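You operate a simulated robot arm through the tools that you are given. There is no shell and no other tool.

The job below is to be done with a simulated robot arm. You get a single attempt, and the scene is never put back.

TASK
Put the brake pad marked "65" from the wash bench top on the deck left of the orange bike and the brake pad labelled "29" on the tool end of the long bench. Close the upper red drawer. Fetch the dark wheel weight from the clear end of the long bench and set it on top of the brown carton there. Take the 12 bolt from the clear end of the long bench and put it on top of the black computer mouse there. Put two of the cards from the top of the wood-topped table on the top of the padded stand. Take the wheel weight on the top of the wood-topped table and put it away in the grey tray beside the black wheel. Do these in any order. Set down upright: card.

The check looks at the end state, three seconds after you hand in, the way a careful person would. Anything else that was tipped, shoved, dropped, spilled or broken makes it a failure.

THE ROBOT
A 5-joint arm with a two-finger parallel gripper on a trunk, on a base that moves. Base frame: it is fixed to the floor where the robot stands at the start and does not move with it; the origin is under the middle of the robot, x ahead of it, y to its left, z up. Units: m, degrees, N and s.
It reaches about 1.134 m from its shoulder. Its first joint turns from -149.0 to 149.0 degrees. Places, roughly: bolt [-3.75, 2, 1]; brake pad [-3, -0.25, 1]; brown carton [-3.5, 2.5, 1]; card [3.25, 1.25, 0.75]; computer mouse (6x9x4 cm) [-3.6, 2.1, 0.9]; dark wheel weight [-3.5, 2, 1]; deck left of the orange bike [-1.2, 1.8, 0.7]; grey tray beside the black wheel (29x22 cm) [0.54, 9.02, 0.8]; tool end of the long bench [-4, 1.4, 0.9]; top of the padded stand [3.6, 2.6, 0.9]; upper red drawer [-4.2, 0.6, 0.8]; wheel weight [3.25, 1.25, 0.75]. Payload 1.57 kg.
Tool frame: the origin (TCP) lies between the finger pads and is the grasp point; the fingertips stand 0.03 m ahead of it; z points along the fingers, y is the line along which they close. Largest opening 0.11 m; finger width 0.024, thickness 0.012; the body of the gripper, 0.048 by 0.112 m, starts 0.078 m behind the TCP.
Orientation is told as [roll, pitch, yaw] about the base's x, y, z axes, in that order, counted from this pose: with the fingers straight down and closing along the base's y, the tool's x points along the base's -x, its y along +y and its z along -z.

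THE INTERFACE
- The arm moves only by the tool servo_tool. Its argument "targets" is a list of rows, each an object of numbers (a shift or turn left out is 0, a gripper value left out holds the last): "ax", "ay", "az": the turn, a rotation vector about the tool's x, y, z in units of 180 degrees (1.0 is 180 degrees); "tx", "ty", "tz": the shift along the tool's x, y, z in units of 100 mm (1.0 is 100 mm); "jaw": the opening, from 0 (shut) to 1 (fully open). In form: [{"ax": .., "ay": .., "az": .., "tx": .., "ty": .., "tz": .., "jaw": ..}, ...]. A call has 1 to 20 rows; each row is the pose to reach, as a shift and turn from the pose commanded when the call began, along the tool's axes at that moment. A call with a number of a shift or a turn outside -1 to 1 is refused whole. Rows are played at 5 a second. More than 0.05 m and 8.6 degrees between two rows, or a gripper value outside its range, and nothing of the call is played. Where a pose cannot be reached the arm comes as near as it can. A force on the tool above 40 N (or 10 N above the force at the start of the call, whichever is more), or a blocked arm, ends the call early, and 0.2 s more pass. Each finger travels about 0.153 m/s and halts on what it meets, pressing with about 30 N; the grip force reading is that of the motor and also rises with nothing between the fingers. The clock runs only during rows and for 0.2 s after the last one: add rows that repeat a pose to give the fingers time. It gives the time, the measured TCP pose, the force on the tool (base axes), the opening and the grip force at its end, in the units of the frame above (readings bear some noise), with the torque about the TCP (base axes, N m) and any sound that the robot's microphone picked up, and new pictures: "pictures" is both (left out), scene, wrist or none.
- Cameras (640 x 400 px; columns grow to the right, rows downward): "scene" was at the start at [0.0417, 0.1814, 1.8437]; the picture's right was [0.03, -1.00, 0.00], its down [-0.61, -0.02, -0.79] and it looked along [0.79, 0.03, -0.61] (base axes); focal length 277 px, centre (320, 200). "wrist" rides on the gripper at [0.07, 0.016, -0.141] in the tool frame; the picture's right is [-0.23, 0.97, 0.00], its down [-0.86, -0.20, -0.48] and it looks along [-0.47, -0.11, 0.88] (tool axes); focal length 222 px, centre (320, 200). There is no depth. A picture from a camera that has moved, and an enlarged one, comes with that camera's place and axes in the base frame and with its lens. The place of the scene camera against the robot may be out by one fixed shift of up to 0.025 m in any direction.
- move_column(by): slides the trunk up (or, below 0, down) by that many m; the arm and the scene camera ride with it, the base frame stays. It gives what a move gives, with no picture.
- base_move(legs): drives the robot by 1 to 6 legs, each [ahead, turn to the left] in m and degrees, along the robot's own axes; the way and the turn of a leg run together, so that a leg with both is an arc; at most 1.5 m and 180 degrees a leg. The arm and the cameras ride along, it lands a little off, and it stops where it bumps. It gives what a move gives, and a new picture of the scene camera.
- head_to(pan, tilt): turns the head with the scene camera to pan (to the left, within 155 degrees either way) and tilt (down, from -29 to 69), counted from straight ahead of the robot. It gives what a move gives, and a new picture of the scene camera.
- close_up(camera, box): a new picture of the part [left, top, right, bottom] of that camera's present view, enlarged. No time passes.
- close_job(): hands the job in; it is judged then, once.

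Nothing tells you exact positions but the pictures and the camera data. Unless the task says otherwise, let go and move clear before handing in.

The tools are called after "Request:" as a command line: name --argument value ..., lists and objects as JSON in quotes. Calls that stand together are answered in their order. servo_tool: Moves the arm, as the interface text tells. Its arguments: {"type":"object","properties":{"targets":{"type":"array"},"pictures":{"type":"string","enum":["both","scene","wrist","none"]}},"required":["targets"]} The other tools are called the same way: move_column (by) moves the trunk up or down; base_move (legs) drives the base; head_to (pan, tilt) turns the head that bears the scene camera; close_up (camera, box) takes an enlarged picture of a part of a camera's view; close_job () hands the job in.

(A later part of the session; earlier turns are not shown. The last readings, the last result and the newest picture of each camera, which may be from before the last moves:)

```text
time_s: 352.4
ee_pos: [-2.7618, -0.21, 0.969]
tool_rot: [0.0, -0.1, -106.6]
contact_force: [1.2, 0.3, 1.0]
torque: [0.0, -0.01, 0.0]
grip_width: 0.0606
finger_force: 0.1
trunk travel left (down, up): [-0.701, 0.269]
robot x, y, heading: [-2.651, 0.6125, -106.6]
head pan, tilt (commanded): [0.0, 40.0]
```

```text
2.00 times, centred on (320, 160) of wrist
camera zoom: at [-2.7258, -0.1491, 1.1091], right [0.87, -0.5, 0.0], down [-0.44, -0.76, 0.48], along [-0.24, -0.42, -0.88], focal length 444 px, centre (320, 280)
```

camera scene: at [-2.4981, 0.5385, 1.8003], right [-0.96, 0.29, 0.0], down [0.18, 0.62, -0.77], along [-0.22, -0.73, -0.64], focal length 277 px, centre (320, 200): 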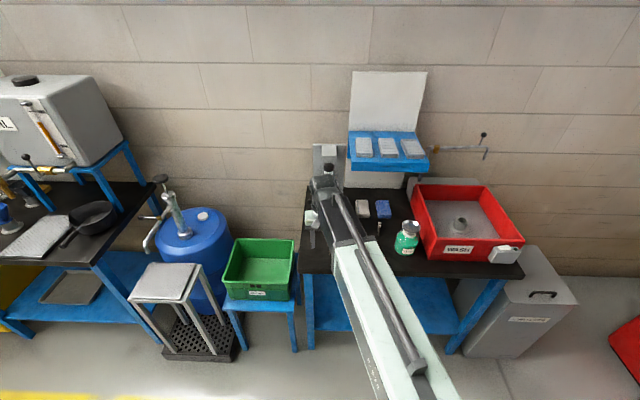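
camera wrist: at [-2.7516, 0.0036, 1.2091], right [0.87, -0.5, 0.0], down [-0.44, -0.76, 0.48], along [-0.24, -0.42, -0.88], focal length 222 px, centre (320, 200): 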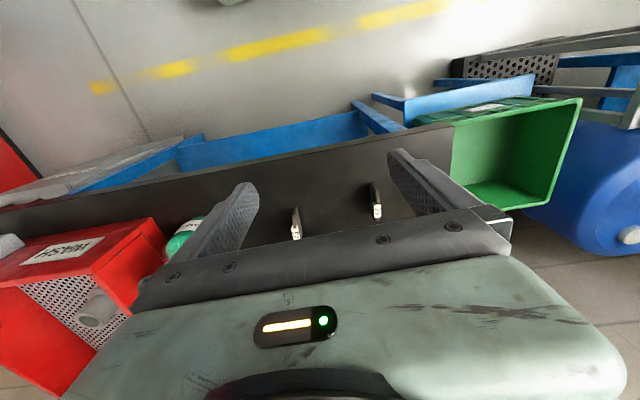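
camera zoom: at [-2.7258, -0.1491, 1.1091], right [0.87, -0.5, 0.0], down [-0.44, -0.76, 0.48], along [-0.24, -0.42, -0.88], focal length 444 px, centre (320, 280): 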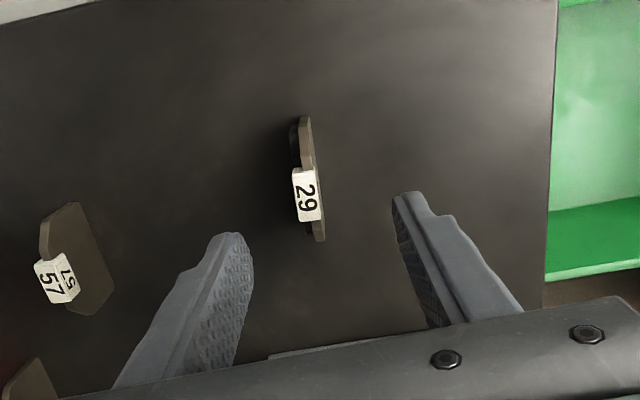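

Request:
servo_tool --targets '[{"tx": 0.05, "ty": -0.07, "az": 0.016}, {"tx": 0.05, "ty": -0.07, "az": 0.033}, {"tx": 0.05, "ty": -0.07, "az": 0.033}]' --pictures "none"

Request:
move_column --by -0.045

Request:
close_up --camera "wrist" --box '[200, 80, 440, 230]'

```text
time_s: 353.2
ee_pos: [-2.7668, -0.2049, 0.9678]
tool_rot: [-0.1, -0.2, -112.5]
contact_force: [0.1, 0.4, 0.3]
torque: [-0.02, -0.03, -0.01]
grip_width: 0.0605
finger_force: 0.1
trunk travel left (down, up): [-0.701, 0.269]
robot x, y, heading: [-2.6525, 0.6106, -106.6]
head pan, tilt (commanded): [0.0, 40.0]
```

```text
time_s: 354.1
ee_pos: [-2.7681, -0.2026, 0.9225]
tool_rot: [0.0, -0.1, -112.6]
contact_force: [-0.4, 0.4, -0.7]
torque: [-0.01, -0.01, -0.03]
grip_width: 0.0603
finger_force: 0.2
trunk travel left (down, up): [-0.656, 0.314]
robot x, y, heading: [-2.6488, 0.6154, -106.6]
head pan, tilt (commanded): [0.0, 40.0]
```

```text
2.67 times, centred on (320, 155) of wrist
camera zoom: at [-2.7246, -0.1463, 1.0641], right [0.81, -0.58, 0.0], down [-0.51, -0.71, 0.48], along [-0.28, -0.39, -0.88], focal length 592 px, centre (320, 320)
```

zoom: 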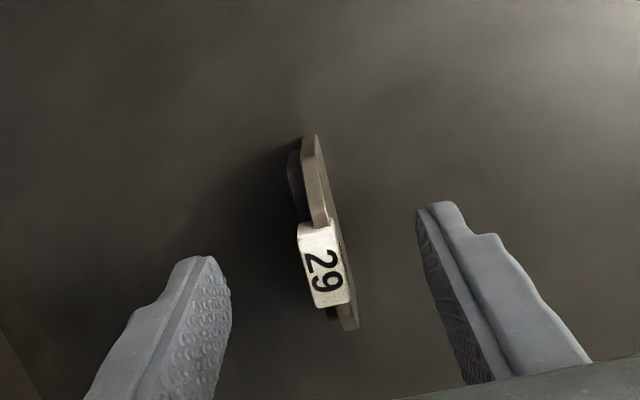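

Request:
move_column --by -0.03

Request:
servo_tool --targets '[{"jaw": 0.4}, {"jaw": 0.28}, {"jaw": 0.18}, {"jaw": 0.08}, {"jaw": 0.03}, {"jaw": 0.03}]' --pictures "none"

Request:
close_up --camera "wrist" --box '[200, 80, 440, 230]'

```text
time_s: 354.8
ee_pos: [-2.7669, -0.2039, 0.8933]
tool_rot: [-0.1, -0.1, -112.6]
contact_force: [0.5, 0.1, 0.5]
torque: [0.05, 0.01, 0.01]
grip_width: 0.0605
finger_force: 0.0
trunk travel left (down, up): [-0.626, 0.344]
robot x, y, heading: [-2.6522, 0.6098, -106.4]
head pan, tilt (commanded): [0.0, 40.0]
```

```text
time_s: 356.2
ee_pos: [-2.7663, -0.2032, 0.8922]
tool_rot: [-0.1, -0.1, -112.6]
contact_force: [0.8, -0.4, 1.3]
torque: [-0.02, -0.01, -0.01]
grip_width: 0.0107
finger_force: 28.5
trunk travel left (down, up): [-0.626, 0.344]
robot x, y, heading: [-2.6535, 0.6138, -106.7]
head pan, tilt (commanded): [0.0, 40.0]
```

```text
2.67 times, centred on (320, 155) of wrist
camera zoom: at [-2.7245, -0.1464, 1.0341], right [0.81, -0.58, 0.0], down [-0.51, -0.71, 0.48], along [-0.28, -0.39, -0.88], focal length 592 px, centre (320, 320)
```

zoom: 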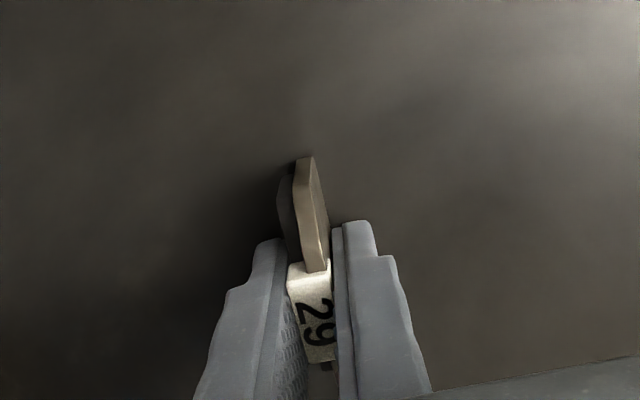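

Pad 29 is gripped. I'll lift it, back away from the wash bench and turn to the long bench.

Request:
move_column --by 0.2

Request:
servo_tool --targets '[{"tx": 0.4}, {"tx": 0.8}, {"tx": 1.0}]' --pictures "wrist"

Request:
base_move --legs '[[-0.48, 0], [0, -91.5]]'

Request:
head_to --pan 0 --tilt 35

```text
time_s: 358.4
ee_pos: [-2.7664, -0.2049, 1.0924]
tool_rot: [-0.1, -0.2, -112.5]
contact_force: [-0.6, 0.0, -0.5]
torque: [0.01, -0.01, 0.01]
grip_width: 0.0107
finger_force: 28.3
trunk travel left (down, up): [-0.826, 0.144]
robot x, y, heading: [-2.6536, 0.614, -106.9]
head pan, tilt (commanded): [0.0, 40.0]
```

```text
time_s: 359.2
ee_pos: [-2.7276, -0.1113, 1.0933]
tool_rot: [0.1, -0.1, -112.6]
contact_force: [0.4, 0.5, -1.4]
torque: [0.01, 0.03, 0.0]
grip_width: 0.0105
finger_force: 28.1
trunk travel left (down, up): [-0.826, 0.144]
robot x, y, heading: [-2.6537, 0.6129, -106.9]
head pan, tilt (commanded): [0.0, 40.0]
camera wrist: at [-2.6851, -0.0538, 1.2341], right [0.81, -0.58, 0.0], down [-0.51, -0.71, 0.48], along [-0.28, -0.39, -0.88], focal length 222 px, centre (320, 200)
```

wrist: 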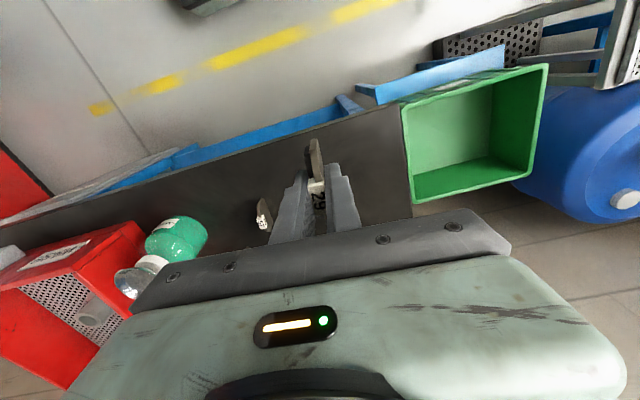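

```text
time_s: 365.9
ee_pos: [-3.2359, 1.1767, 1.093]
tool_rot: [0.0, 0.0, 155.7]
contact_force: [-0.1, 0.2, -1.6]
torque: [0.05, -0.01, 0.01]
grip_width: 0.0105
finger_force: 28.6
trunk travel left (down, up): [-0.826, 0.144]
robot x, y, heading: [-2.5259, 1.0446, 162.2]
head pan, tilt (commanded): [0.0, 40.0]
camera scene: at [-2.6131, 0.9081, 1.8253], right [0.3, 0.95, 0.0], down [0.61, -0.2, -0.77], along [-0.73, 0.23, -0.64], focal length 277 px, centre (320, 200)
```

scene: 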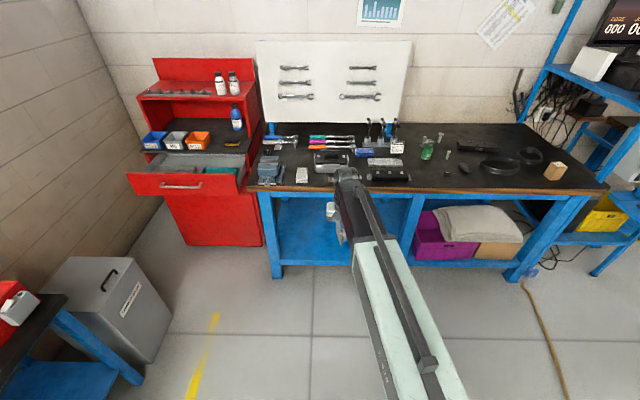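

```text
time_s: 366.6
ee_pos: [-3.237, 1.1742, 1.092]
tool_rot: [0.0, -0.1, 155.6]
contact_force: [0.1, 0.3, -1.3]
torque: [0.08, -0.01, 0.03]
grip_width: 0.0105
finger_force: 28.7
trunk travel left (down, up): [-0.826, 0.144]
robot x, y, heading: [-2.5216, 1.0497, 162.3]
head pan, tilt (commanded): [0.0, 35.0]
camera scene: at [-2.6155, 0.9077, 1.8326], right [0.3, 0.95, 0.0], down [0.55, -0.17, -0.82], along [-0.78, 0.25, -0.57], focal length 277 px, centre (320, 200)
```

scene: 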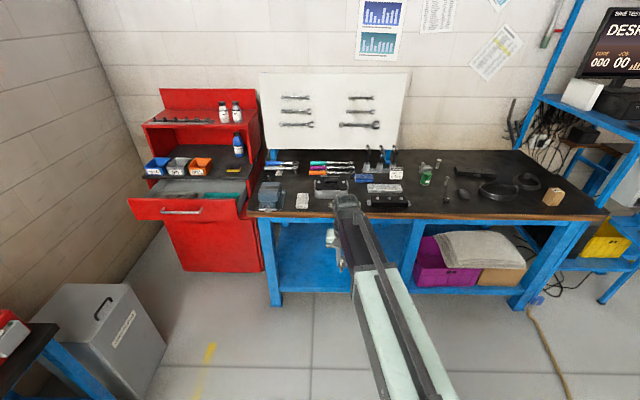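

Request:
close_up --camera "scene" --box '[240, 130, 420, 240]'

Request:
close_up --camera "scene" --box '[380, 130, 620, 280]'

Request:
close_up --camera "scene" --box '[110, 80, 290, 280]'

```text
3.56 times, centred on (330, 185) of scene
camera zoom: at [-2.6155, 0.9077, 1.8326], right [0.3, 0.95, 0.0], down [0.55, -0.17, -0.82], along [-0.78, 0.25, -0.57], focal length 986 px, centre (284, 253)
```

zoom: 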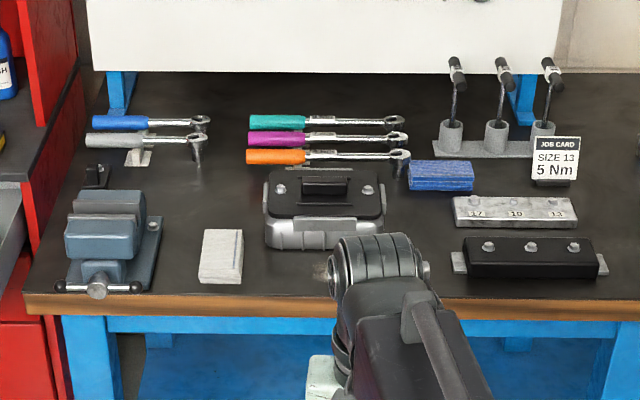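

```text
2.67 times, centred on (500, 205) of scene
camera zoom: at [-2.6155, 0.9077, 1.8326], right [0.3, 0.95, 0.0], down [0.55, -0.17, -0.82], along [-0.78, 0.25, -0.57], focal length 739 px, centre (-160, 187)
```

zoom: 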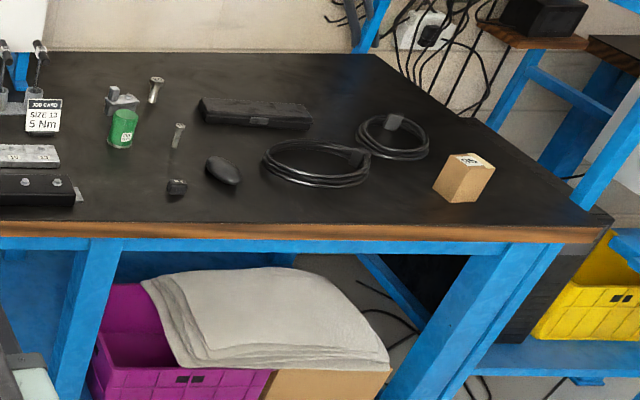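

```text
2.00 times, centred on (200, 180) of scene
camera zoom: at [-2.6155, 0.9077, 1.8326], right [0.3, 0.95, 0.0], down [0.55, -0.17, -0.82], along [-0.78, 0.25, -0.57], focal length 554 px, centre (560, 240)
```

zoom: 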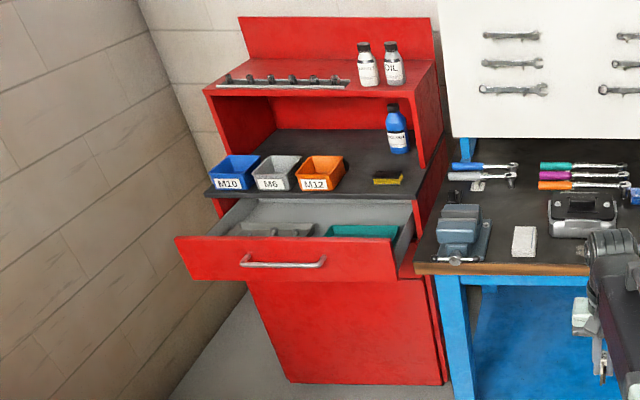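

The bench's tool end has free space between the small black case and the socket rail. I'll raise a little and drive closer.

Request:
move_column --by 0.06

Request:
base_move --legs '[[0.55, 0]]'

Request:
head_to --pan 0 --tilt 50

Request:
close_up --camera "wrist" --box '[0, 0, 640, 400]'

```text
time_s: 367.6
ee_pos: [-3.2348, 1.1762, 1.1516]
tool_rot: [0.0, -0.1, 155.7]
contact_force: [0.4, -0.3, -1.1]
torque: [-0.03, 0.0, -0.03]
grip_width: 0.0105
finger_force: 28.6
trunk travel left (down, up): [-0.886, 0.084]
robot x, y, heading: [-2.5247, 1.0423, 162.4]
head pan, tilt (commanded): [0.0, 35.0]
```

```text
time_s: 370.8
ee_pos: [-3.7707, 1.3486, 1.1515]
tool_rot: [-0.1, -0.1, 155.6]
contact_force: [0.3, 0.2, -1.6]
torque: [0.0, -0.03, 0.0]
grip_width: 0.0107
finger_force: 28.2
trunk travel left (down, up): [-0.886, 0.084]
robot x, y, heading: [-3.0582, 1.2151, 162.3]
head pan, tilt (commanded): [0.0, 35.0]
camera scene: at [-3.1517, 1.0807, 1.8928], right [0.31, 0.95, 0.0], down [0.55, -0.18, -0.82], along [-0.78, 0.25, -0.57], focal length 277 px, centre (320, 200)
```

scene: 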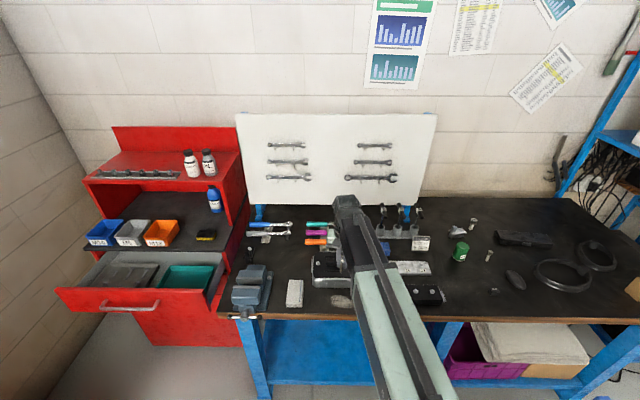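

```text
time_s: 371.6
ee_pos: [-3.7726, 1.3482, 1.1533]
tool_rot: [0.0, -0.1, 155.5]
contact_force: [0.0, 0.6, -1.7]
torque: [0.02, -0.01, 0.01]
grip_width: 0.0106
finger_force: 28.4
trunk travel left (down, up): [-0.886, 0.084]
robot x, y, heading: [-3.0567, 1.2165, 161.8]
head pan, tilt (commanded): [0.0, 50.0]
camera scene: at [-3.1407, 1.0772, 1.8712], right [0.31, 0.95, 0.0], down [0.73, -0.23, -0.64], along [-0.61, 0.2, -0.77], focal length 277 px, centre (320, 200)
```

scene: 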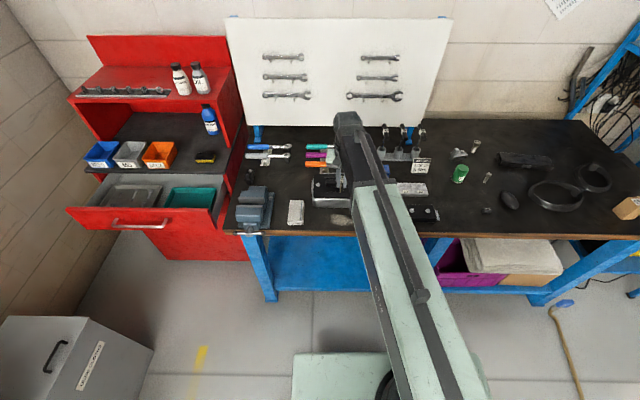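

```text
1.00 times, centred on (320, 200) of wrist (not enlarged: the box is as wide or as high as the picture)
camera zoom: at [-3.7136, 1.3035, 1.294], right [-0.61, -0.79, 0.0], down [-0.7, 0.53, 0.48], along [-0.38, 0.29, -0.88], focal length 222 px, centre (320, 200)
```

zoom: 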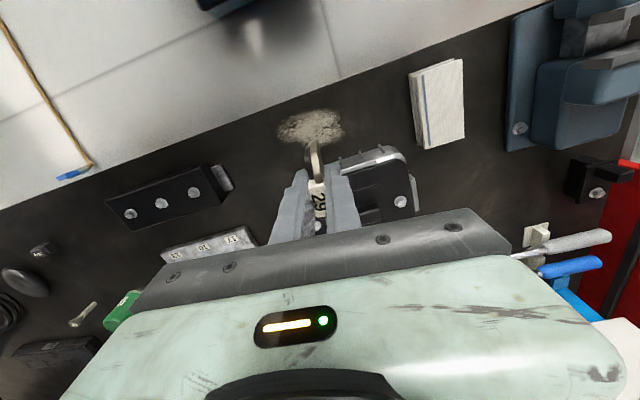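

There's a small dust-like patch to avoid; the free area is between the black case and the black socket block. I'll move above its middle and re-check.

Request:
servo_tool --targets '[{"tx": -0.32, "ty": -0.32}, {"tx": -0.64, "ty": -0.64}, {"tx": -0.95, "ty": -0.95}, {"tx": -0.95, "ty": -0.95}]' --pictures "both"

```text
time_s: 372.6
ee_pos: [-3.8174, 1.4751, 1.1523]
tool_rot: [0.0, -0.1, 155.6]
contact_force: [0.2, -0.7, -1.2]
torque: [-0.02, 0.01, 0.0]
grip_width: 0.0106
finger_force: 28.5
trunk travel left (down, up): [-0.886, 0.084]
robot x, y, heading: [-3.0552, 1.2163, 162.1]
head pan, tilt (commanded): [0.0, 50.0]
camera scene: at [-3.1405, 1.0774, 1.8711], right [0.31, 0.95, 0.0], down [0.73, -0.23, -0.64], along [-0.61, 0.2, -0.77], focal length 277 px, centre (320, 200)
camera wrist: at [-3.7603, 1.4305, 1.294], right [-0.61, -0.79, 0.0], down [-0.7, 0.53, 0.48], along [-0.38, 0.29, -0.88], focal length 222 px, centre (320, 200)
```

scene: 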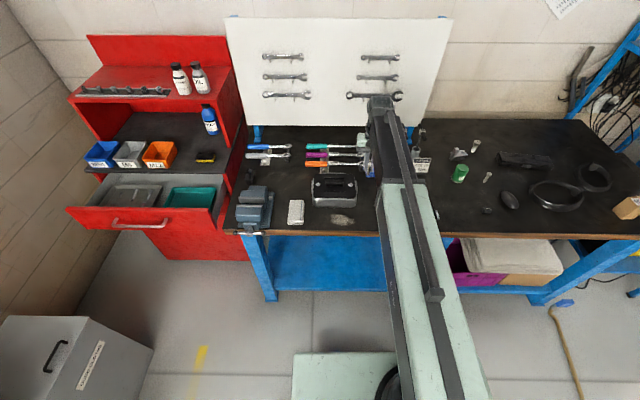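
wrist: 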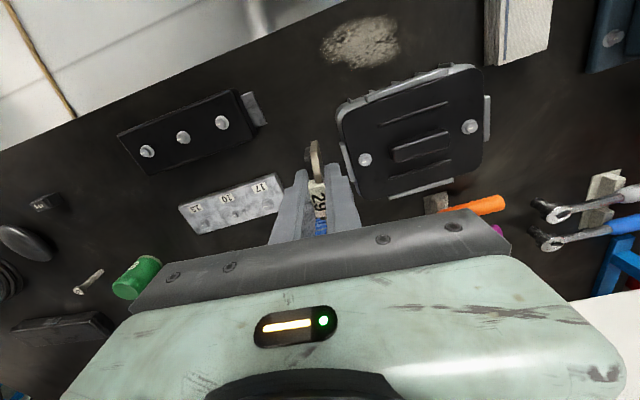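

The bench top works out at z≈0.925. I'll shift 2.8 cm towards the middle of the gap and lower to just above contact.

Request:
servo_tool --targets '[{"ty": -0.15}, {"ty": -0.28}, {"ty": -0.28}]' --pictures "none"

Request:
move_column --by -0.15

Request:
close_up --camera "wrist" --box '[80, 0, 560, 300]'

```text
time_s: 373.4
ee_pos: [-3.8063, 1.4997, 1.1526]
tool_rot: [0.0, -0.1, 155.6]
contact_force: [0.4, 0.0, -0.9]
torque: [0.0, -0.01, -0.05]
grip_width: 0.0104
finger_force: 28.4
trunk travel left (down, up): [-0.886, 0.084]
robot x, y, heading: [-3.0553, 1.2143, 162.1]
head pan, tilt (commanded): [0.0, 50.0]
```

```text
time_s: 375.1
ee_pos: [-3.807, 1.5001, 1.0018]
tool_rot: [0.0, -0.1, 155.6]
contact_force: [-0.8, 0.9, -1.4]
torque: [0.02, 0.02, 0.01]
grip_width: 0.0105
finger_force: 28.4
trunk travel left (down, up): [-0.736, 0.234]
robot x, y, heading: [-3.0621, 1.2161, 162.0]
head pan, tilt (commanded): [0.0, 50.0]
```

```text
1.33 times, centred on (320, 150) of wrist
camera zoom: at [-3.7491, 1.4552, 1.1441], right [-0.61, -0.79, 0.0], down [-0.7, 0.53, 0.48], along [-0.38, 0.29, -0.88], focal length 296 px, centre (320, 267)
```

zoom: 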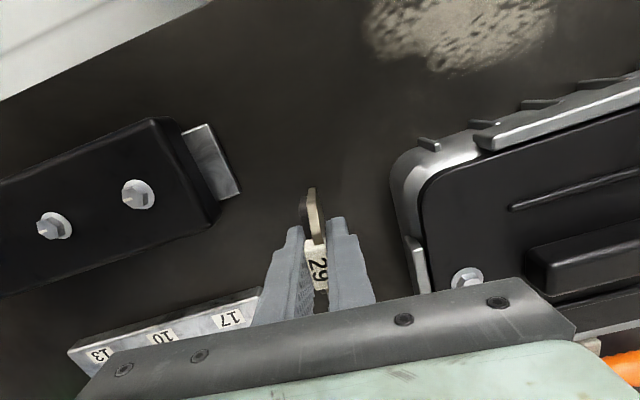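

Request:
move_column --by -0.025

Request:
move_column --by -0.005

```text
time_s: 375.9
ee_pos: [-3.8067, 1.4996, 0.9769]
tool_rot: [0.0, 0.0, 155.6]
contact_force: [-0.4, -1.0, -0.9]
torque: [0.0, -0.03, 0.0]
grip_width: 0.0106
finger_force: 28.2
trunk travel left (down, up): [-0.711, 0.259]
robot x, y, heading: [-3.061, 1.2171, 162.0]
head pan, tilt (commanded): [0.0, 50.0]
```

```text
time_s: 376.4
ee_pos: [-3.8061, 1.4993, 0.9725]
tool_rot: [0.1, -0.1, 155.5]
contact_force: [1.1, -0.3, -1.2]
torque: [0.0, -0.04, 0.02]
grip_width: 0.0108
finger_force: 28.3
trunk travel left (down, up): [-0.706, 0.264]
robot x, y, heading: [-3.061, 1.2205, 162.3]
head pan, tilt (commanded): [0.0, 50.0]
```

Request:
move_column --by -0.005

```text
time_s: 376.9
ee_pos: [-3.8073, 1.5007, 0.9679]
tool_rot: [0.0, -0.1, 155.6]
contact_force: [-0.3, 0.6, -0.5]
torque: [0.02, -0.02, 0.0]
grip_width: 0.0105
finger_force: 28.9
trunk travel left (down, up): [-0.701, 0.269]
robot x, y, heading: [-3.0604, 1.2129, 162.4]
head pan, tilt (commanded): [0.0, 50.0]
```

Request:
move_column --by -0.004

```text
time_s: 377.5
ee_pos: [-3.8067, 1.4999, 0.964]
tool_rot: [0.1, -0.1, 155.6]
contact_force: [-0.6, -0.3, -1.5]
torque: [-0.01, 0.01, 0.03]
grip_width: 0.0108
finger_force: 27.9
trunk travel left (down, up): [-0.697, 0.273]
robot x, y, heading: [-3.0581, 1.2131, 162.2]
head pan, tilt (commanded): [0.0, 50.0]
```

Request:
move_column --by -0.004

```text
time_s: 378.0
ee_pos: [-3.8067, 1.4997, 0.96]
tool_rot: [0.0, -0.1, 155.6]
contact_force: [0.0, 0.1, -1.4]
torque: [0.0, -0.04, -0.04]
grip_width: 0.0107
finger_force: 28.5
trunk travel left (down, up): [-0.693, 0.277]
robot x, y, heading: [-3.0575, 1.2165, 162.4]
head pan, tilt (commanded): [0.0, 50.0]
```

Request:
move_column --by -0.004

Request:
close_up --camera "wrist" --box '[200, 80, 440, 230]'

```text
time_s: 378.5
ee_pos: [-3.8056, 1.5016, 0.9569]
tool_rot: [0.0, -0.1, 155.6]
contact_force: [-0.3, -0.7, -1.2]
torque: [0.03, -0.01, 0.0]
grip_width: 0.0104
finger_force: 28.7
trunk travel left (down, up): [-0.689, 0.281]
robot x, y, heading: [-3.058, 1.2124, 162.3]
head pan, tilt (commanded): [0.0, 50.0]
```

```text
2.67 times, centred on (320, 155) of wrist
camera zoom: at [-3.7491, 1.4552, 1.097], right [-0.61, -0.79, 0.0], down [-0.7, 0.53, 0.48], along [-0.38, 0.29, -0.88], focal length 592 px, centre (320, 320)
```

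zoom: 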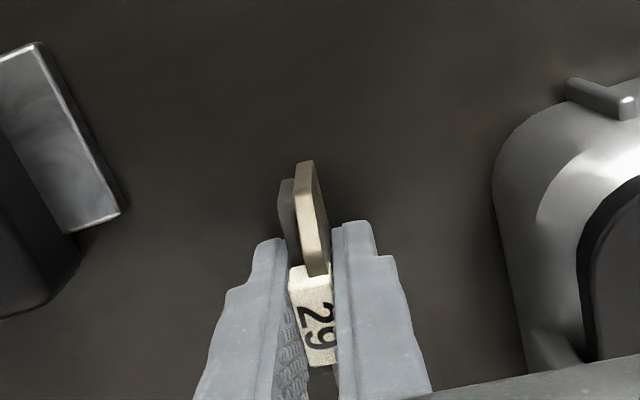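

Request:
move_column --by -0.004

```text
time_s: 379.1
ee_pos: [-3.8064, 1.5004, 0.9528]
tool_rot: [0.0, -0.2, 155.5]
contact_force: [-6.5, 2.6, 18.7]
torque: [-0.16, -0.32, -0.02]
grip_width: 0.0107
finger_force: 28.5
trunk travel left (down, up): [-0.685, 0.285]
robot x, y, heading: [-3.0571, 1.2177, 162.5]
head pan, tilt (commanded): [0.0, 50.0]
```

Contact. I'll ease up 1 mm and release.

Request:
move_column --by 0.001

Request:
servo_tool --targets '[{"jaw": 0.12}, {"jaw": 0.17}, {"jaw": 0.24}, {"jaw": 0.3}, {"jaw": 0.3}]' --pictures "none"

Request:
close_up --camera "wrist" --box '[200, 80, 440, 230]'

```text
time_s: 379.6
ee_pos: [-3.8054, 1.4997, 0.9528]
tool_rot: [0.1, -0.1, 155.6]
contact_force: [-1.3, 1.1, 4.0]
torque: [0.06, 0.13, -0.01]
grip_width: 0.0105
finger_force: 28.4
trunk travel left (down, up): [-0.686, 0.284]
robot x, y, heading: [-3.0573, 1.217, 162.3]
head pan, tilt (commanded): [0.0, 50.0]
```

```text
time_s: 380.8
ee_pos: [-3.8059, 1.5, 0.9532]
tool_rot: [0.0, 0.0, 155.6]
contact_force: [-0.3, 0.7, 0.4]
torque: [-0.04, -0.01, 0.0]
grip_width: 0.0334
finger_force: 0.1
trunk travel left (down, up): [-0.686, 0.284]
robot x, y, heading: [-3.0583, 1.2183, 162.1]
head pan, tilt (commanded): [0.0, 50.0]
```

```text
2.67 times, centred on (320, 155) of wrist
camera zoom: at [-3.749, 1.4551, 1.0941], right [-0.61, -0.79, 0.0], down [-0.7, 0.53, 0.48], along [-0.38, 0.29, -0.88], focal length 592 px, centre (320, 320)
```

zoom: 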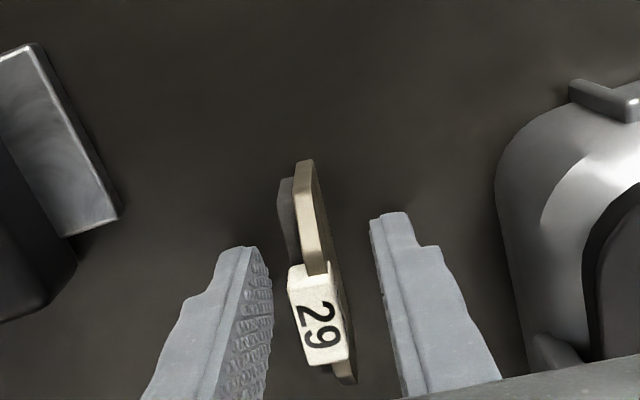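

Pad 29 stands by itself at the tool end. I'll raise and inspect the clear end of the bench.

Request:
move_column --by 0.2

Request:
servo_tool --targets '[{"tx": 0.4}, {"tx": 0.8}, {"tx": 1.0}]' --pictures "wrist"

Request:
head_to --pan -30 --tilt 45

Request:
close_up --camera "scene" --box '[180, 100, 340, 200]'

Request:
close_up --camera "scene" --box '[300, 120, 460, 220]'

```text
time_s: 382.9
ee_pos: [-3.8062, 1.5006, 1.1524]
tool_rot: [0.0, -0.1, 155.5]
contact_force: [0.6, -0.2, 0.2]
torque: [-0.01, 0.01, 0.0]
grip_width: 0.033
finger_force: 0.0
trunk travel left (down, up): [-0.886, 0.084]
robot x, y, heading: [-3.0582, 1.2191, 162.3]
head pan, tilt (commanded): [0.0, 50.0]
```

```text
time_s: 383.7
ee_pos: [-3.7152, 1.4575, 1.1527]
tool_rot: [0.0, -0.2, 155.6]
contact_force: [-0.3, -0.3, -0.3]
torque: [-0.01, 0.01, 0.03]
grip_width: 0.033
finger_force: 0.1
trunk travel left (down, up): [-0.886, 0.084]
robot x, y, heading: [-3.0597, 1.2178, 162.1]
head pan, tilt (commanded): [0.0, 50.0]
camera wrist: at [-3.6576, 1.4135, 1.2942], right [-0.61, -0.79, 0.0], down [-0.7, 0.53, 0.48], along [-0.38, 0.29, -0.88], focal length 222 px, centre (320, 200)
```

wrist: 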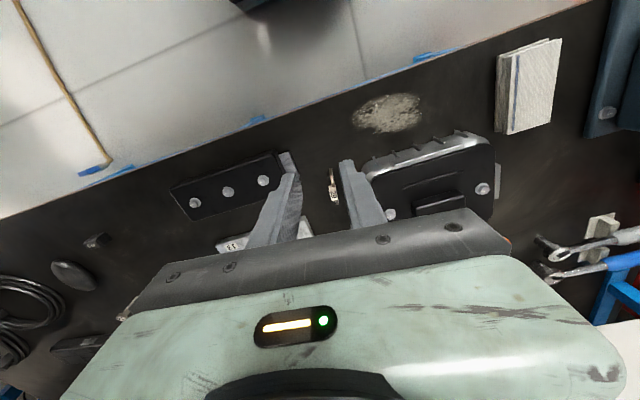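

```text
time_s: 384.7
ee_pos: [-3.7163, 1.4594, 1.1541]
tool_rot: [-0.1, -0.1, 155.6]
contact_force: [-0.2, 0.8, 0.3]
torque: [-0.04, -0.01, 0.01]
grip_width: 0.033
finger_force: 0.1
trunk travel left (down, up): [-0.886, 0.084]
robot x, y, heading: [-3.0601, 1.2181, 162.2]
head pan, tilt (commanded): [-30.0, 45.0]
camera scene: at [-3.1218, 1.1138, 1.878], right [0.74, 0.67, 0.0], down [0.48, -0.52, -0.71], along [-0.48, 0.52, -0.71], focal length 277 px, centre (320, 200)
```

scene: 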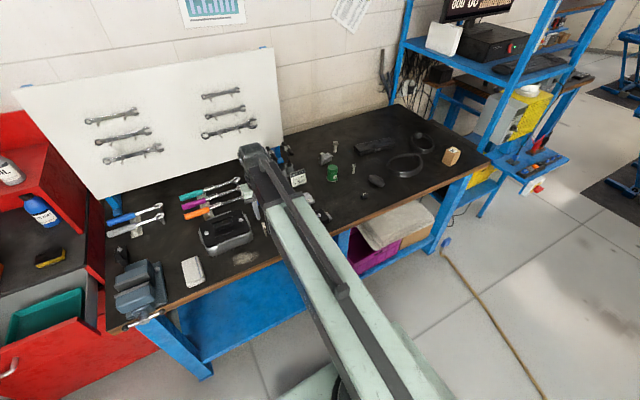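

```text
4.00 times, centred on (260, 150) of scene
camera zoom: at [-3.1218, 1.1138, 1.878], right [0.74, 0.67, 0.0], down [0.48, -0.52, -0.71], along [-0.48, 0.52, -0.71], focal length 1109 px, centre (560, 400)
```

zoom: 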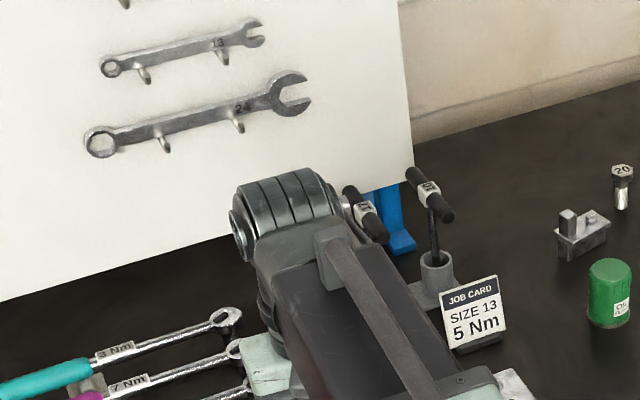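

```text
4.00 times, centred on (380, 170) of scene
camera zoom: at [-3.1218, 1.1138, 1.878], right [0.74, 0.67, 0.0], down [0.48, -0.52, -0.71], along [-0.48, 0.52, -0.71], focal length 1109 px, centre (80, 320)
```

zoom: 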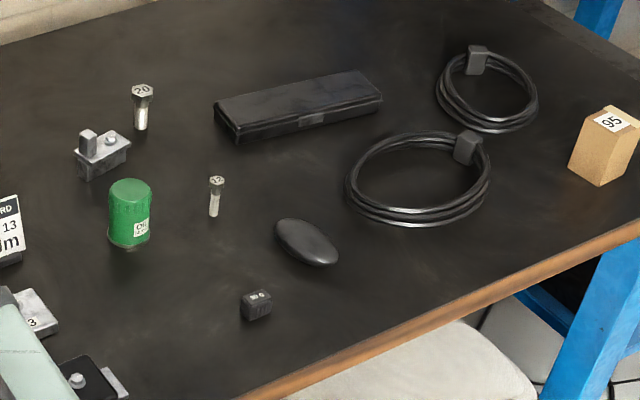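

I can read it now: bolts "20" and "12" stand on the bench, the dark weight sits near the front, then the mouse, and the carton marked "95" at the right. I'll back off, retract, and shift right to face the clear end.

Request:
base_move --legs '[[-0.6, 0]]'

Request:
servo_tool --targets '[{"tx": 0.4}, {"tx": 0.8}, {"tx": 1.0}]' --pictures "none"

Request:
base_move --legs '[[0, -47], [0.9, 0], [0, 47]]'

Request:
head_to --pan 0 --tilt 45

```text
time_s: 388.1
ee_pos: [-3.146, 1.2761, 1.1534]
tool_rot: [0.0, -0.3, 155.6]
contact_force: [-0.6, -0.7, 0.2]
torque: [0.03, 0.0, 0.01]
grip_width: 0.0325
finger_force: 0.0
trunk travel left (down, up): [-0.886, 0.084]
robot x, y, heading: [-2.492, 1.034, 162.1]
head pan, tilt (commanded): [-30.0, 45.0]
camera scene: at [-2.5513, 0.9309, 1.878], right [0.74, 0.67, 0.0], down [0.48, -0.52, -0.71], along [-0.48, 0.52, -0.71], focal length 277 px, centre (320, 200)
```

scene: 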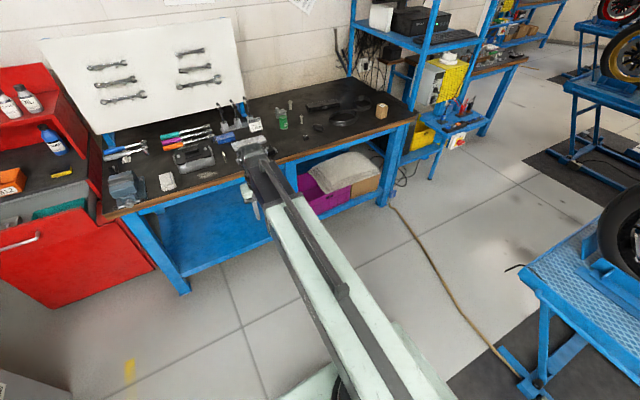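

```text
time_s: 388.9
ee_pos: [-3.0525, 1.2351, 1.1524]
tool_rot: [0.0, 0.0, 155.6]
contact_force: [-0.2, 0.1, 0.4]
torque: [-0.02, -0.04, 0.0]
grip_width: 0.0333
finger_force: 0.0
out of reach, approached as far as the arm can: row 2
trunk travel left (down, up): [-0.886, 0.084]
robot x, y, heading: [-2.4872, 1.0353, 162.4]
head pan, tilt (commanded): [-30.0, 45.0]
```

```text
time_s: 397.9
ee_pos: [-3.4252, 2.061, 1.1526]
tool_rot: [-0.1, -0.2, 154.5]
contact_force: [0.5, -0.2, -0.7]
torque: [-0.09, 0.01, 0.0]
grip_width: 0.0329
finger_force: 0.0
trunk travel left (down, up): [-0.886, 0.084]
robot x, y, heading: [-2.8625, 1.8523, 161.0]
head pan, tilt (commanded): [-30.0, 45.0]
camera scene: at [-2.9283, 1.754, 1.8781], right [0.76, 0.65, 0.0], down [0.46, -0.54, -0.71], along [-0.46, 0.53, -0.71], focal length 277 px, centre (320, 200)
```

scene: 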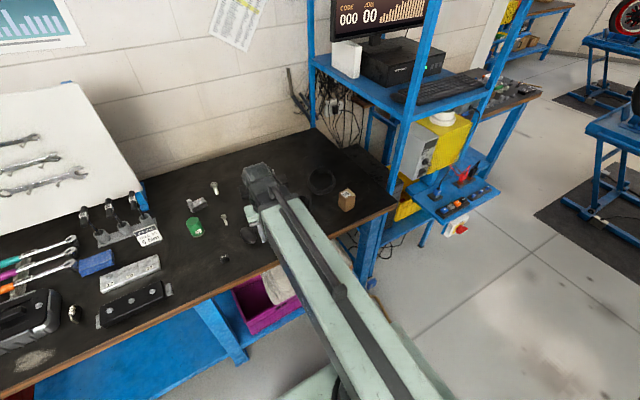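

```text
time_s: 398.8
ee_pos: [-3.4246, 2.0612, 1.1536]
tool_rot: [0.0, -0.1, 154.5]
contact_force: [-0.8, 0.0, -0.9]
torque: [-0.03, -0.03, 0.02]
grip_width: 0.0329
finger_force: 0.1
trunk travel left (down, up): [-0.886, 0.084]
robot x, y, heading: [-2.8648, 1.8538, 160.8]
head pan, tilt (commanded): [0.0, 45.0]
camera scene: at [-2.9517, 1.7176, 1.878], right [0.33, 0.94, 0.0], down [0.67, -0.23, -0.71], along [-0.67, 0.23, -0.71], focal length 277 px, centre (320, 200)
```

scene: 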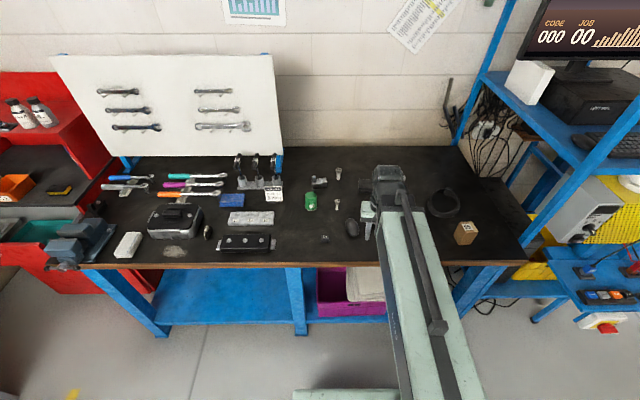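

Request:
close_up --camera "wrist" --box '[0, 0, 640, 400]'

Request:
close_up --camera "scene" --box '[300, 150, 400, 250]'

```text
1.00 times, centred on (320, 200) of wrist (not enlarged: the box is as wide or as high as the picture)
camera zoom: at [-3.3682, 2.0144, 1.2941], right [-0.62, -0.78, 0.0], down [-0.69, 0.55, 0.48], along [-0.38, 0.3, -0.88], focal length 222 px, centre (320, 200)
```

zoom: 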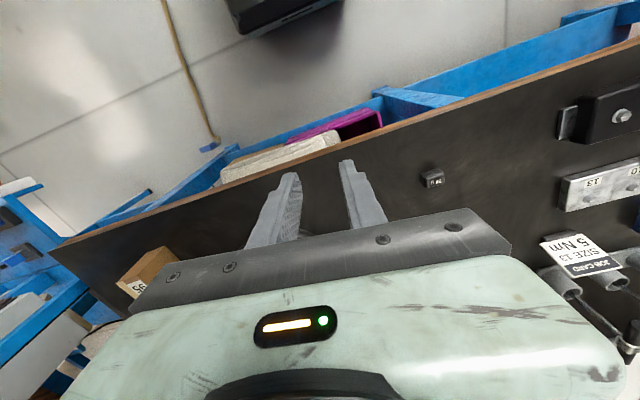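

```text
4.00 times, centred on (350, 200) of scene
camera zoom: at [-2.9517, 1.7176, 1.878], right [0.33, 0.94, 0.0], down [0.67, -0.23, -0.71], along [-0.67, 0.23, -0.71], focal length 1109 px, centre (200, 200)
```

zoom: 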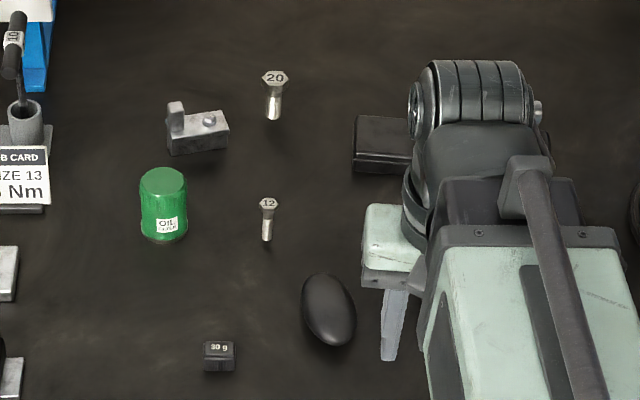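

The dark "30 g" weight is near the front edge; bolt "12" stands behind it. I'll move over the weight.

Request:
servo_tool --targets '[{"tx": -0.22, "ty": 0.3}, {"tx": -0.44, "ty": 0.6}, {"tx": -0.65, "ty": 0.9}]' --pictures "none"

Request:
servo_tool --targets '[{"tx": -0.22, "ty": 0.28, "jaw": 0.6}, {"tx": -0.44, "ty": 0.56, "jaw": 0.6}, {"tx": -0.66, "ty": 0.85, "jaw": 0.6}, {"tx": -0.66, "ty": 0.85, "jaw": 0.6}]' --pictures "wrist"

Request:
close_up --camera "wrist" --box '[240, 60, 400, 160]'

```text
time_s: 399.6
ee_pos: [-3.5204, 2.0073, 1.1523]
tool_rot: [-0.1, 0.0, 154.5]
contact_force: [-0.7, -0.6, -0.8]
torque: [0.02, -0.02, 0.03]
grip_width: 0.033
finger_force: 0.1
trunk travel left (down, up): [-0.886, 0.084]
robot x, y, heading: [-2.8669, 1.8571, 160.8]
head pan, tilt (commanded): [0.0, 45.0]
```

```text
time_s: 400.6
ee_pos: [-3.6184, 1.958, 1.1532]
tool_rot: [0.1, -0.1, 154.6]
contact_force: [0.5, 0.3, 1.0]
torque: [0.02, -0.01, 0.03]
grip_width: 0.0659
finger_force: 0.0
trunk travel left (down, up): [-0.886, 0.084]
robot x, y, heading: [-2.8657, 1.8509, 160.9]
head pan, tilt (commanded): [0.0, 45.0]
camera wrist: at [-3.5619, 1.912, 1.2941], right [-0.62, -0.78, 0.0], down [-0.69, 0.55, 0.48], along [-0.38, 0.3, -0.88], focal length 222 px, centre (320, 200)
```

wrist: 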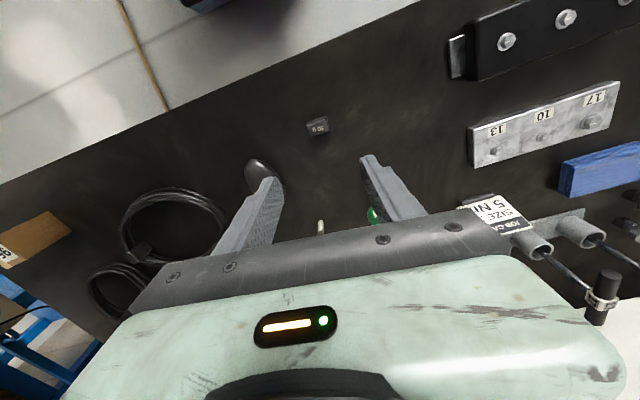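

```text
4.00 times, centred on (320, 110) of wrist
camera zoom: at [-3.5619, 1.912, 1.2941], right [-0.62, -0.78, 0.0], down [-0.69, 0.55, 0.48], along [-0.38, 0.3, -0.88], focal length 888 px, centre (320, 560)
```

zoom: 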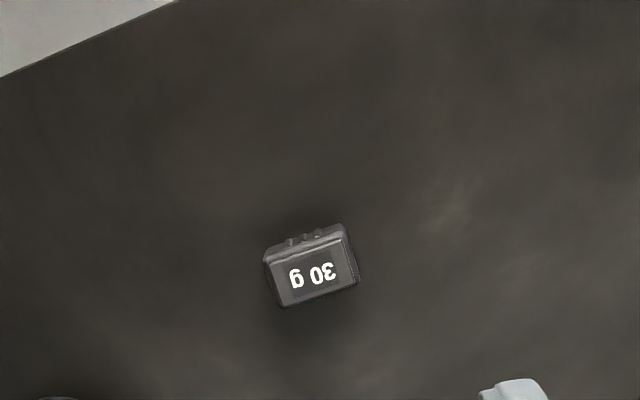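

Request:
servo_tool --targets '[{"tx": 0.04, "ty": -0.03, "az": -0.03}, {"tx": 0.04, "ty": -0.03, "az": -0.03}]' --pictures "none"

Request:
move_column --by -0.17

Request:
close_up --camera "wrist" --box '[200, 80, 440, 230]'

```text
time_s: 401.2
ee_pos: [-3.614, 1.96, 1.1528]
tool_rot: [0.0, -0.1, 160.0]
contact_force: [-0.8, 0.1, -0.4]
torque: [0.0, -0.02, -0.02]
grip_width: 0.066
finger_force: 0.2
trunk travel left (down, up): [-0.886, 0.084]
robot x, y, heading: [-2.8675, 1.8536, 160.8]
head pan, tilt (commanded): [0.0, 45.0]
```

```text
time_s: 403.1
ee_pos: [-3.6144, 1.9591, 0.9825]
tool_rot: [-0.1, -0.1, 160.1]
contact_force: [-0.4, 0.3, 0.2]
torque: [-0.04, 0.01, -0.01]
grip_width: 0.0657
finger_force: 0.0
trunk travel left (down, up): [-0.716, 0.254]
robot x, y, heading: [-2.8633, 1.852, 161.0]
head pan, tilt (commanded): [0.0, 45.0]
```

```text
2.67 times, centred on (320, 155) of wrist
camera zoom: at [-3.5529, 1.9187, 1.1241], right [-0.55, -0.84, 0.0], down [-0.73, 0.48, 0.48], along [-0.4, 0.26, -0.88], focal length 592 px, centre (320, 320)
```

zoom: 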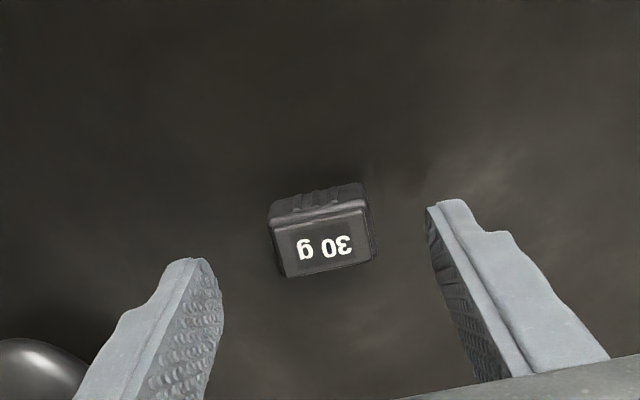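

Request:
move_column --by -0.032

Request:
servo_tool --targets '[{"jaw": 0.5}, {"jaw": 0.4}, {"jaw": 0.32}, {"jaw": 0.24}, {"jaw": 0.2}, {"jaw": 0.2}]' --pictures "none"

Request:
close_up --camera "wrist" --box '[200, 80, 440, 230]'

```text
time_s: 403.9
ee_pos: [-3.6134, 1.96, 0.9503]
tool_rot: [0.0, -0.1, 160.0]
contact_force: [-0.4, 0.6, -0.3]
torque: [-0.01, -0.01, 0.01]
grip_width: 0.0659
finger_force: 0.1
trunk travel left (down, up): [-0.684, 0.286]
robot x, y, heading: [-2.8624, 1.8516, 161.0]
head pan, tilt (commanded): [0.0, 45.0]
```

```text
time_s: 405.3
ee_pos: [-3.6133, 1.9591, 0.9512]
tool_rot: [0.0, 0.0, 160.0]
contact_force: [0.4, 0.5, 0.5]
torque: [-0.01, 0.0, 0.02]
grip_width: 0.0326
finger_force: 30.7
trunk travel left (down, up): [-0.684, 0.286]
robot x, y, heading: [-2.862, 1.8538, 160.7]
head pan, tilt (commanded): [0.0, 45.0]
```

```text
2.67 times, centred on (320, 155) of wrist
camera zoom: at [-3.5528, 1.9187, 1.0921], right [-0.55, -0.84, 0.0], down [-0.73, 0.48, 0.48], along [-0.4, 0.26, -0.88], focal length 592 px, centre (320, 320)
```

zoom: 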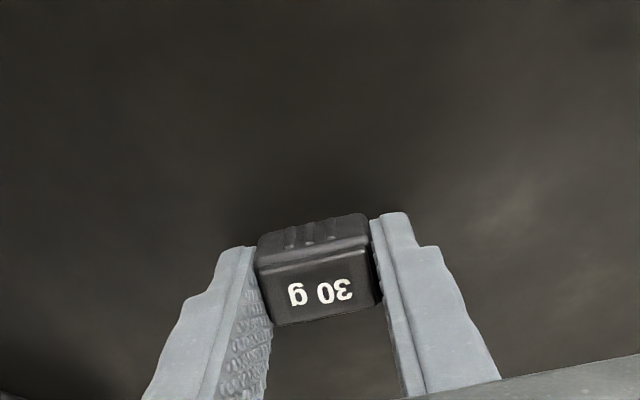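

The dark weight is gripped. I'll lift it and move right towards the brown carton.

Request:
move_column --by 0.22

Request:
servo_tool --targets '[{"ty": -0.33}, {"ty": -0.66}, {"ty": -0.98}]' --pictures "none"

Request:
servo_tool --targets '[{"ty": -0.33}, {"ty": -0.66}, {"ty": -0.98}]' --pictures "none"

Request:
servo_tool --targets '[{"ty": -0.33}, {"ty": -0.66}, {"ty": -0.98}]' --pictures "none"

Request:
servo_tool --targets '[{"ty": -0.33}, {"ty": -0.66}, {"ty": -0.98}]' --pictures "both"

```text
time_s: 407.6
ee_pos: [-3.6127, 1.9589, 1.1707]
tool_rot: [0.1, -0.1, 160.0]
contact_force: [-0.1, -0.4, 0.0]
torque: [-0.02, 0.03, -0.01]
grip_width: 0.033
finger_force: 30.0
trunk travel left (down, up): [-0.904, 0.066]
robot x, y, heading: [-2.8615, 1.8548, 160.7]
head pan, tilt (commanded): [0.0, 45.0]
```

```text
time_s: 408.4
ee_pos: [-3.5793, 2.0507, 1.1713]
tool_rot: [-0.1, -0.1, 160.0]
contact_force: [0.4, 0.0, -0.7]
torque: [0.0, -0.04, -0.02]
grip_width: 0.0325
finger_force: 30.2
trunk travel left (down, up): [-0.904, 0.066]
robot x, y, heading: [-2.8623, 1.8546, 160.9]
head pan, tilt (commanded): [0.0, 45.0]
```

```text
time_s: 409.2
ee_pos: [-3.5459, 2.1444, 1.1712]
tool_rot: [0.1, 0.0, 160.0]
contact_force: [0.1, 0.6, -0.1]
torque: [0.01, 0.0, 0.01]
grip_width: 0.0329
finger_force: 29.7
out of reach, approached as far as the arm can: row 3
trunk travel left (down, up): [-0.904, 0.066]
robot x, y, heading: [-2.8613, 1.8499, 161.0]
head pan, tilt (commanded): [0.0, 45.0]
```

```text
time_s: 410.0
ee_pos: [-3.5123, 2.2352, 1.1709]
tool_rot: [0.0, -0.1, 160.0]
contact_force: [-0.3, 0.3, 0.2]
torque: [0.03, 0.0, 0.0]
grip_width: 0.0328
finger_force: 30.1
out of reach, approached as far as the arm can: row 2, 3
trunk travel left (down, up): [-0.904, 0.066]
robot x, y, heading: [-2.8626, 1.8516, 160.7]
head pan, tilt (commanded): [0.0, 45.0]
```

```text
time_s: 410.8
ee_pos: [-3.4812, 2.3269, 1.1715]
tool_rot: [0.0, -0.1, 160.1]
contact_force: [-1.1, -0.1, -0.2]
torque: [0.04, -0.01, 0.01]
grip_width: 0.0325
finger_force: 30.5
trunk travel left (down, up): [-0.904, 0.066]
robot x, y, heading: [-2.8617, 1.8504, 160.7]
head pan, tilt (commanded): [0.0, 45.0]
camera scene: at [-2.9517, 1.7177, 1.896], right [0.33, 0.94, 0.0], down [0.67, -0.23, -0.71], along [-0.67, 0.23, -0.71], focal length 277 px, centre (320, 200)
camera wrist: at [-3.4203, 2.2863, 1.312], right [-0.55, -0.84, 0.0], down [-0.73, 0.48, 0.48], along [-0.4, 0.26, -0.88], focal length 222 px, centre (320, 200)
```

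scene: 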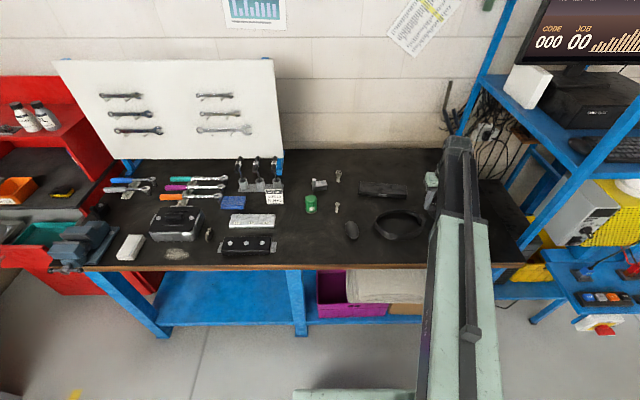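
wrist: 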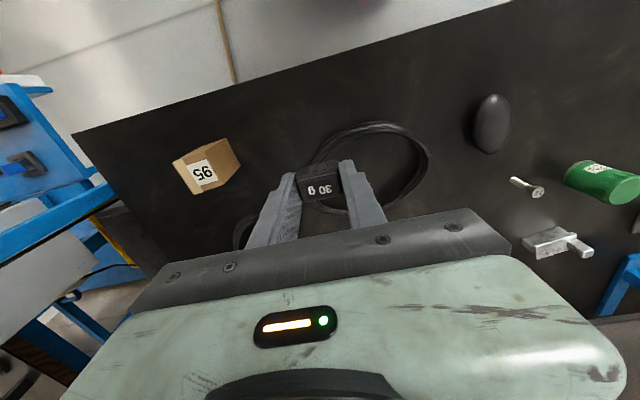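

Request:
close_up --camera "wrist" --box '[150, 110, 270, 210]'

```text
4.00 times, centred on (210, 160) of wrist
camera zoom: at [-3.4203, 2.2863, 1.312], right [-0.55, -0.84, 0.0], down [-0.73, 0.48, 0.48], along [-0.4, 0.26, -0.88], focal length 888 px, centre (760, 360)
```

zoom: 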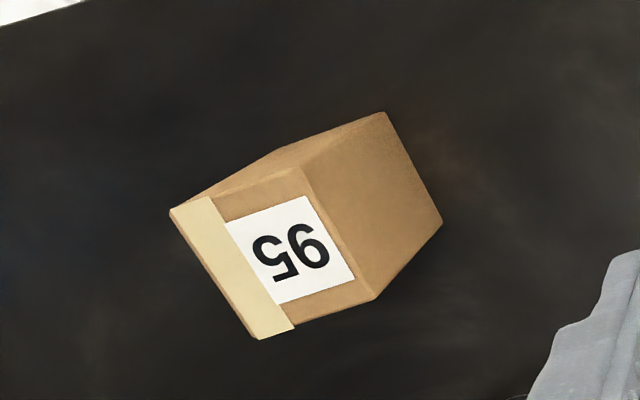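

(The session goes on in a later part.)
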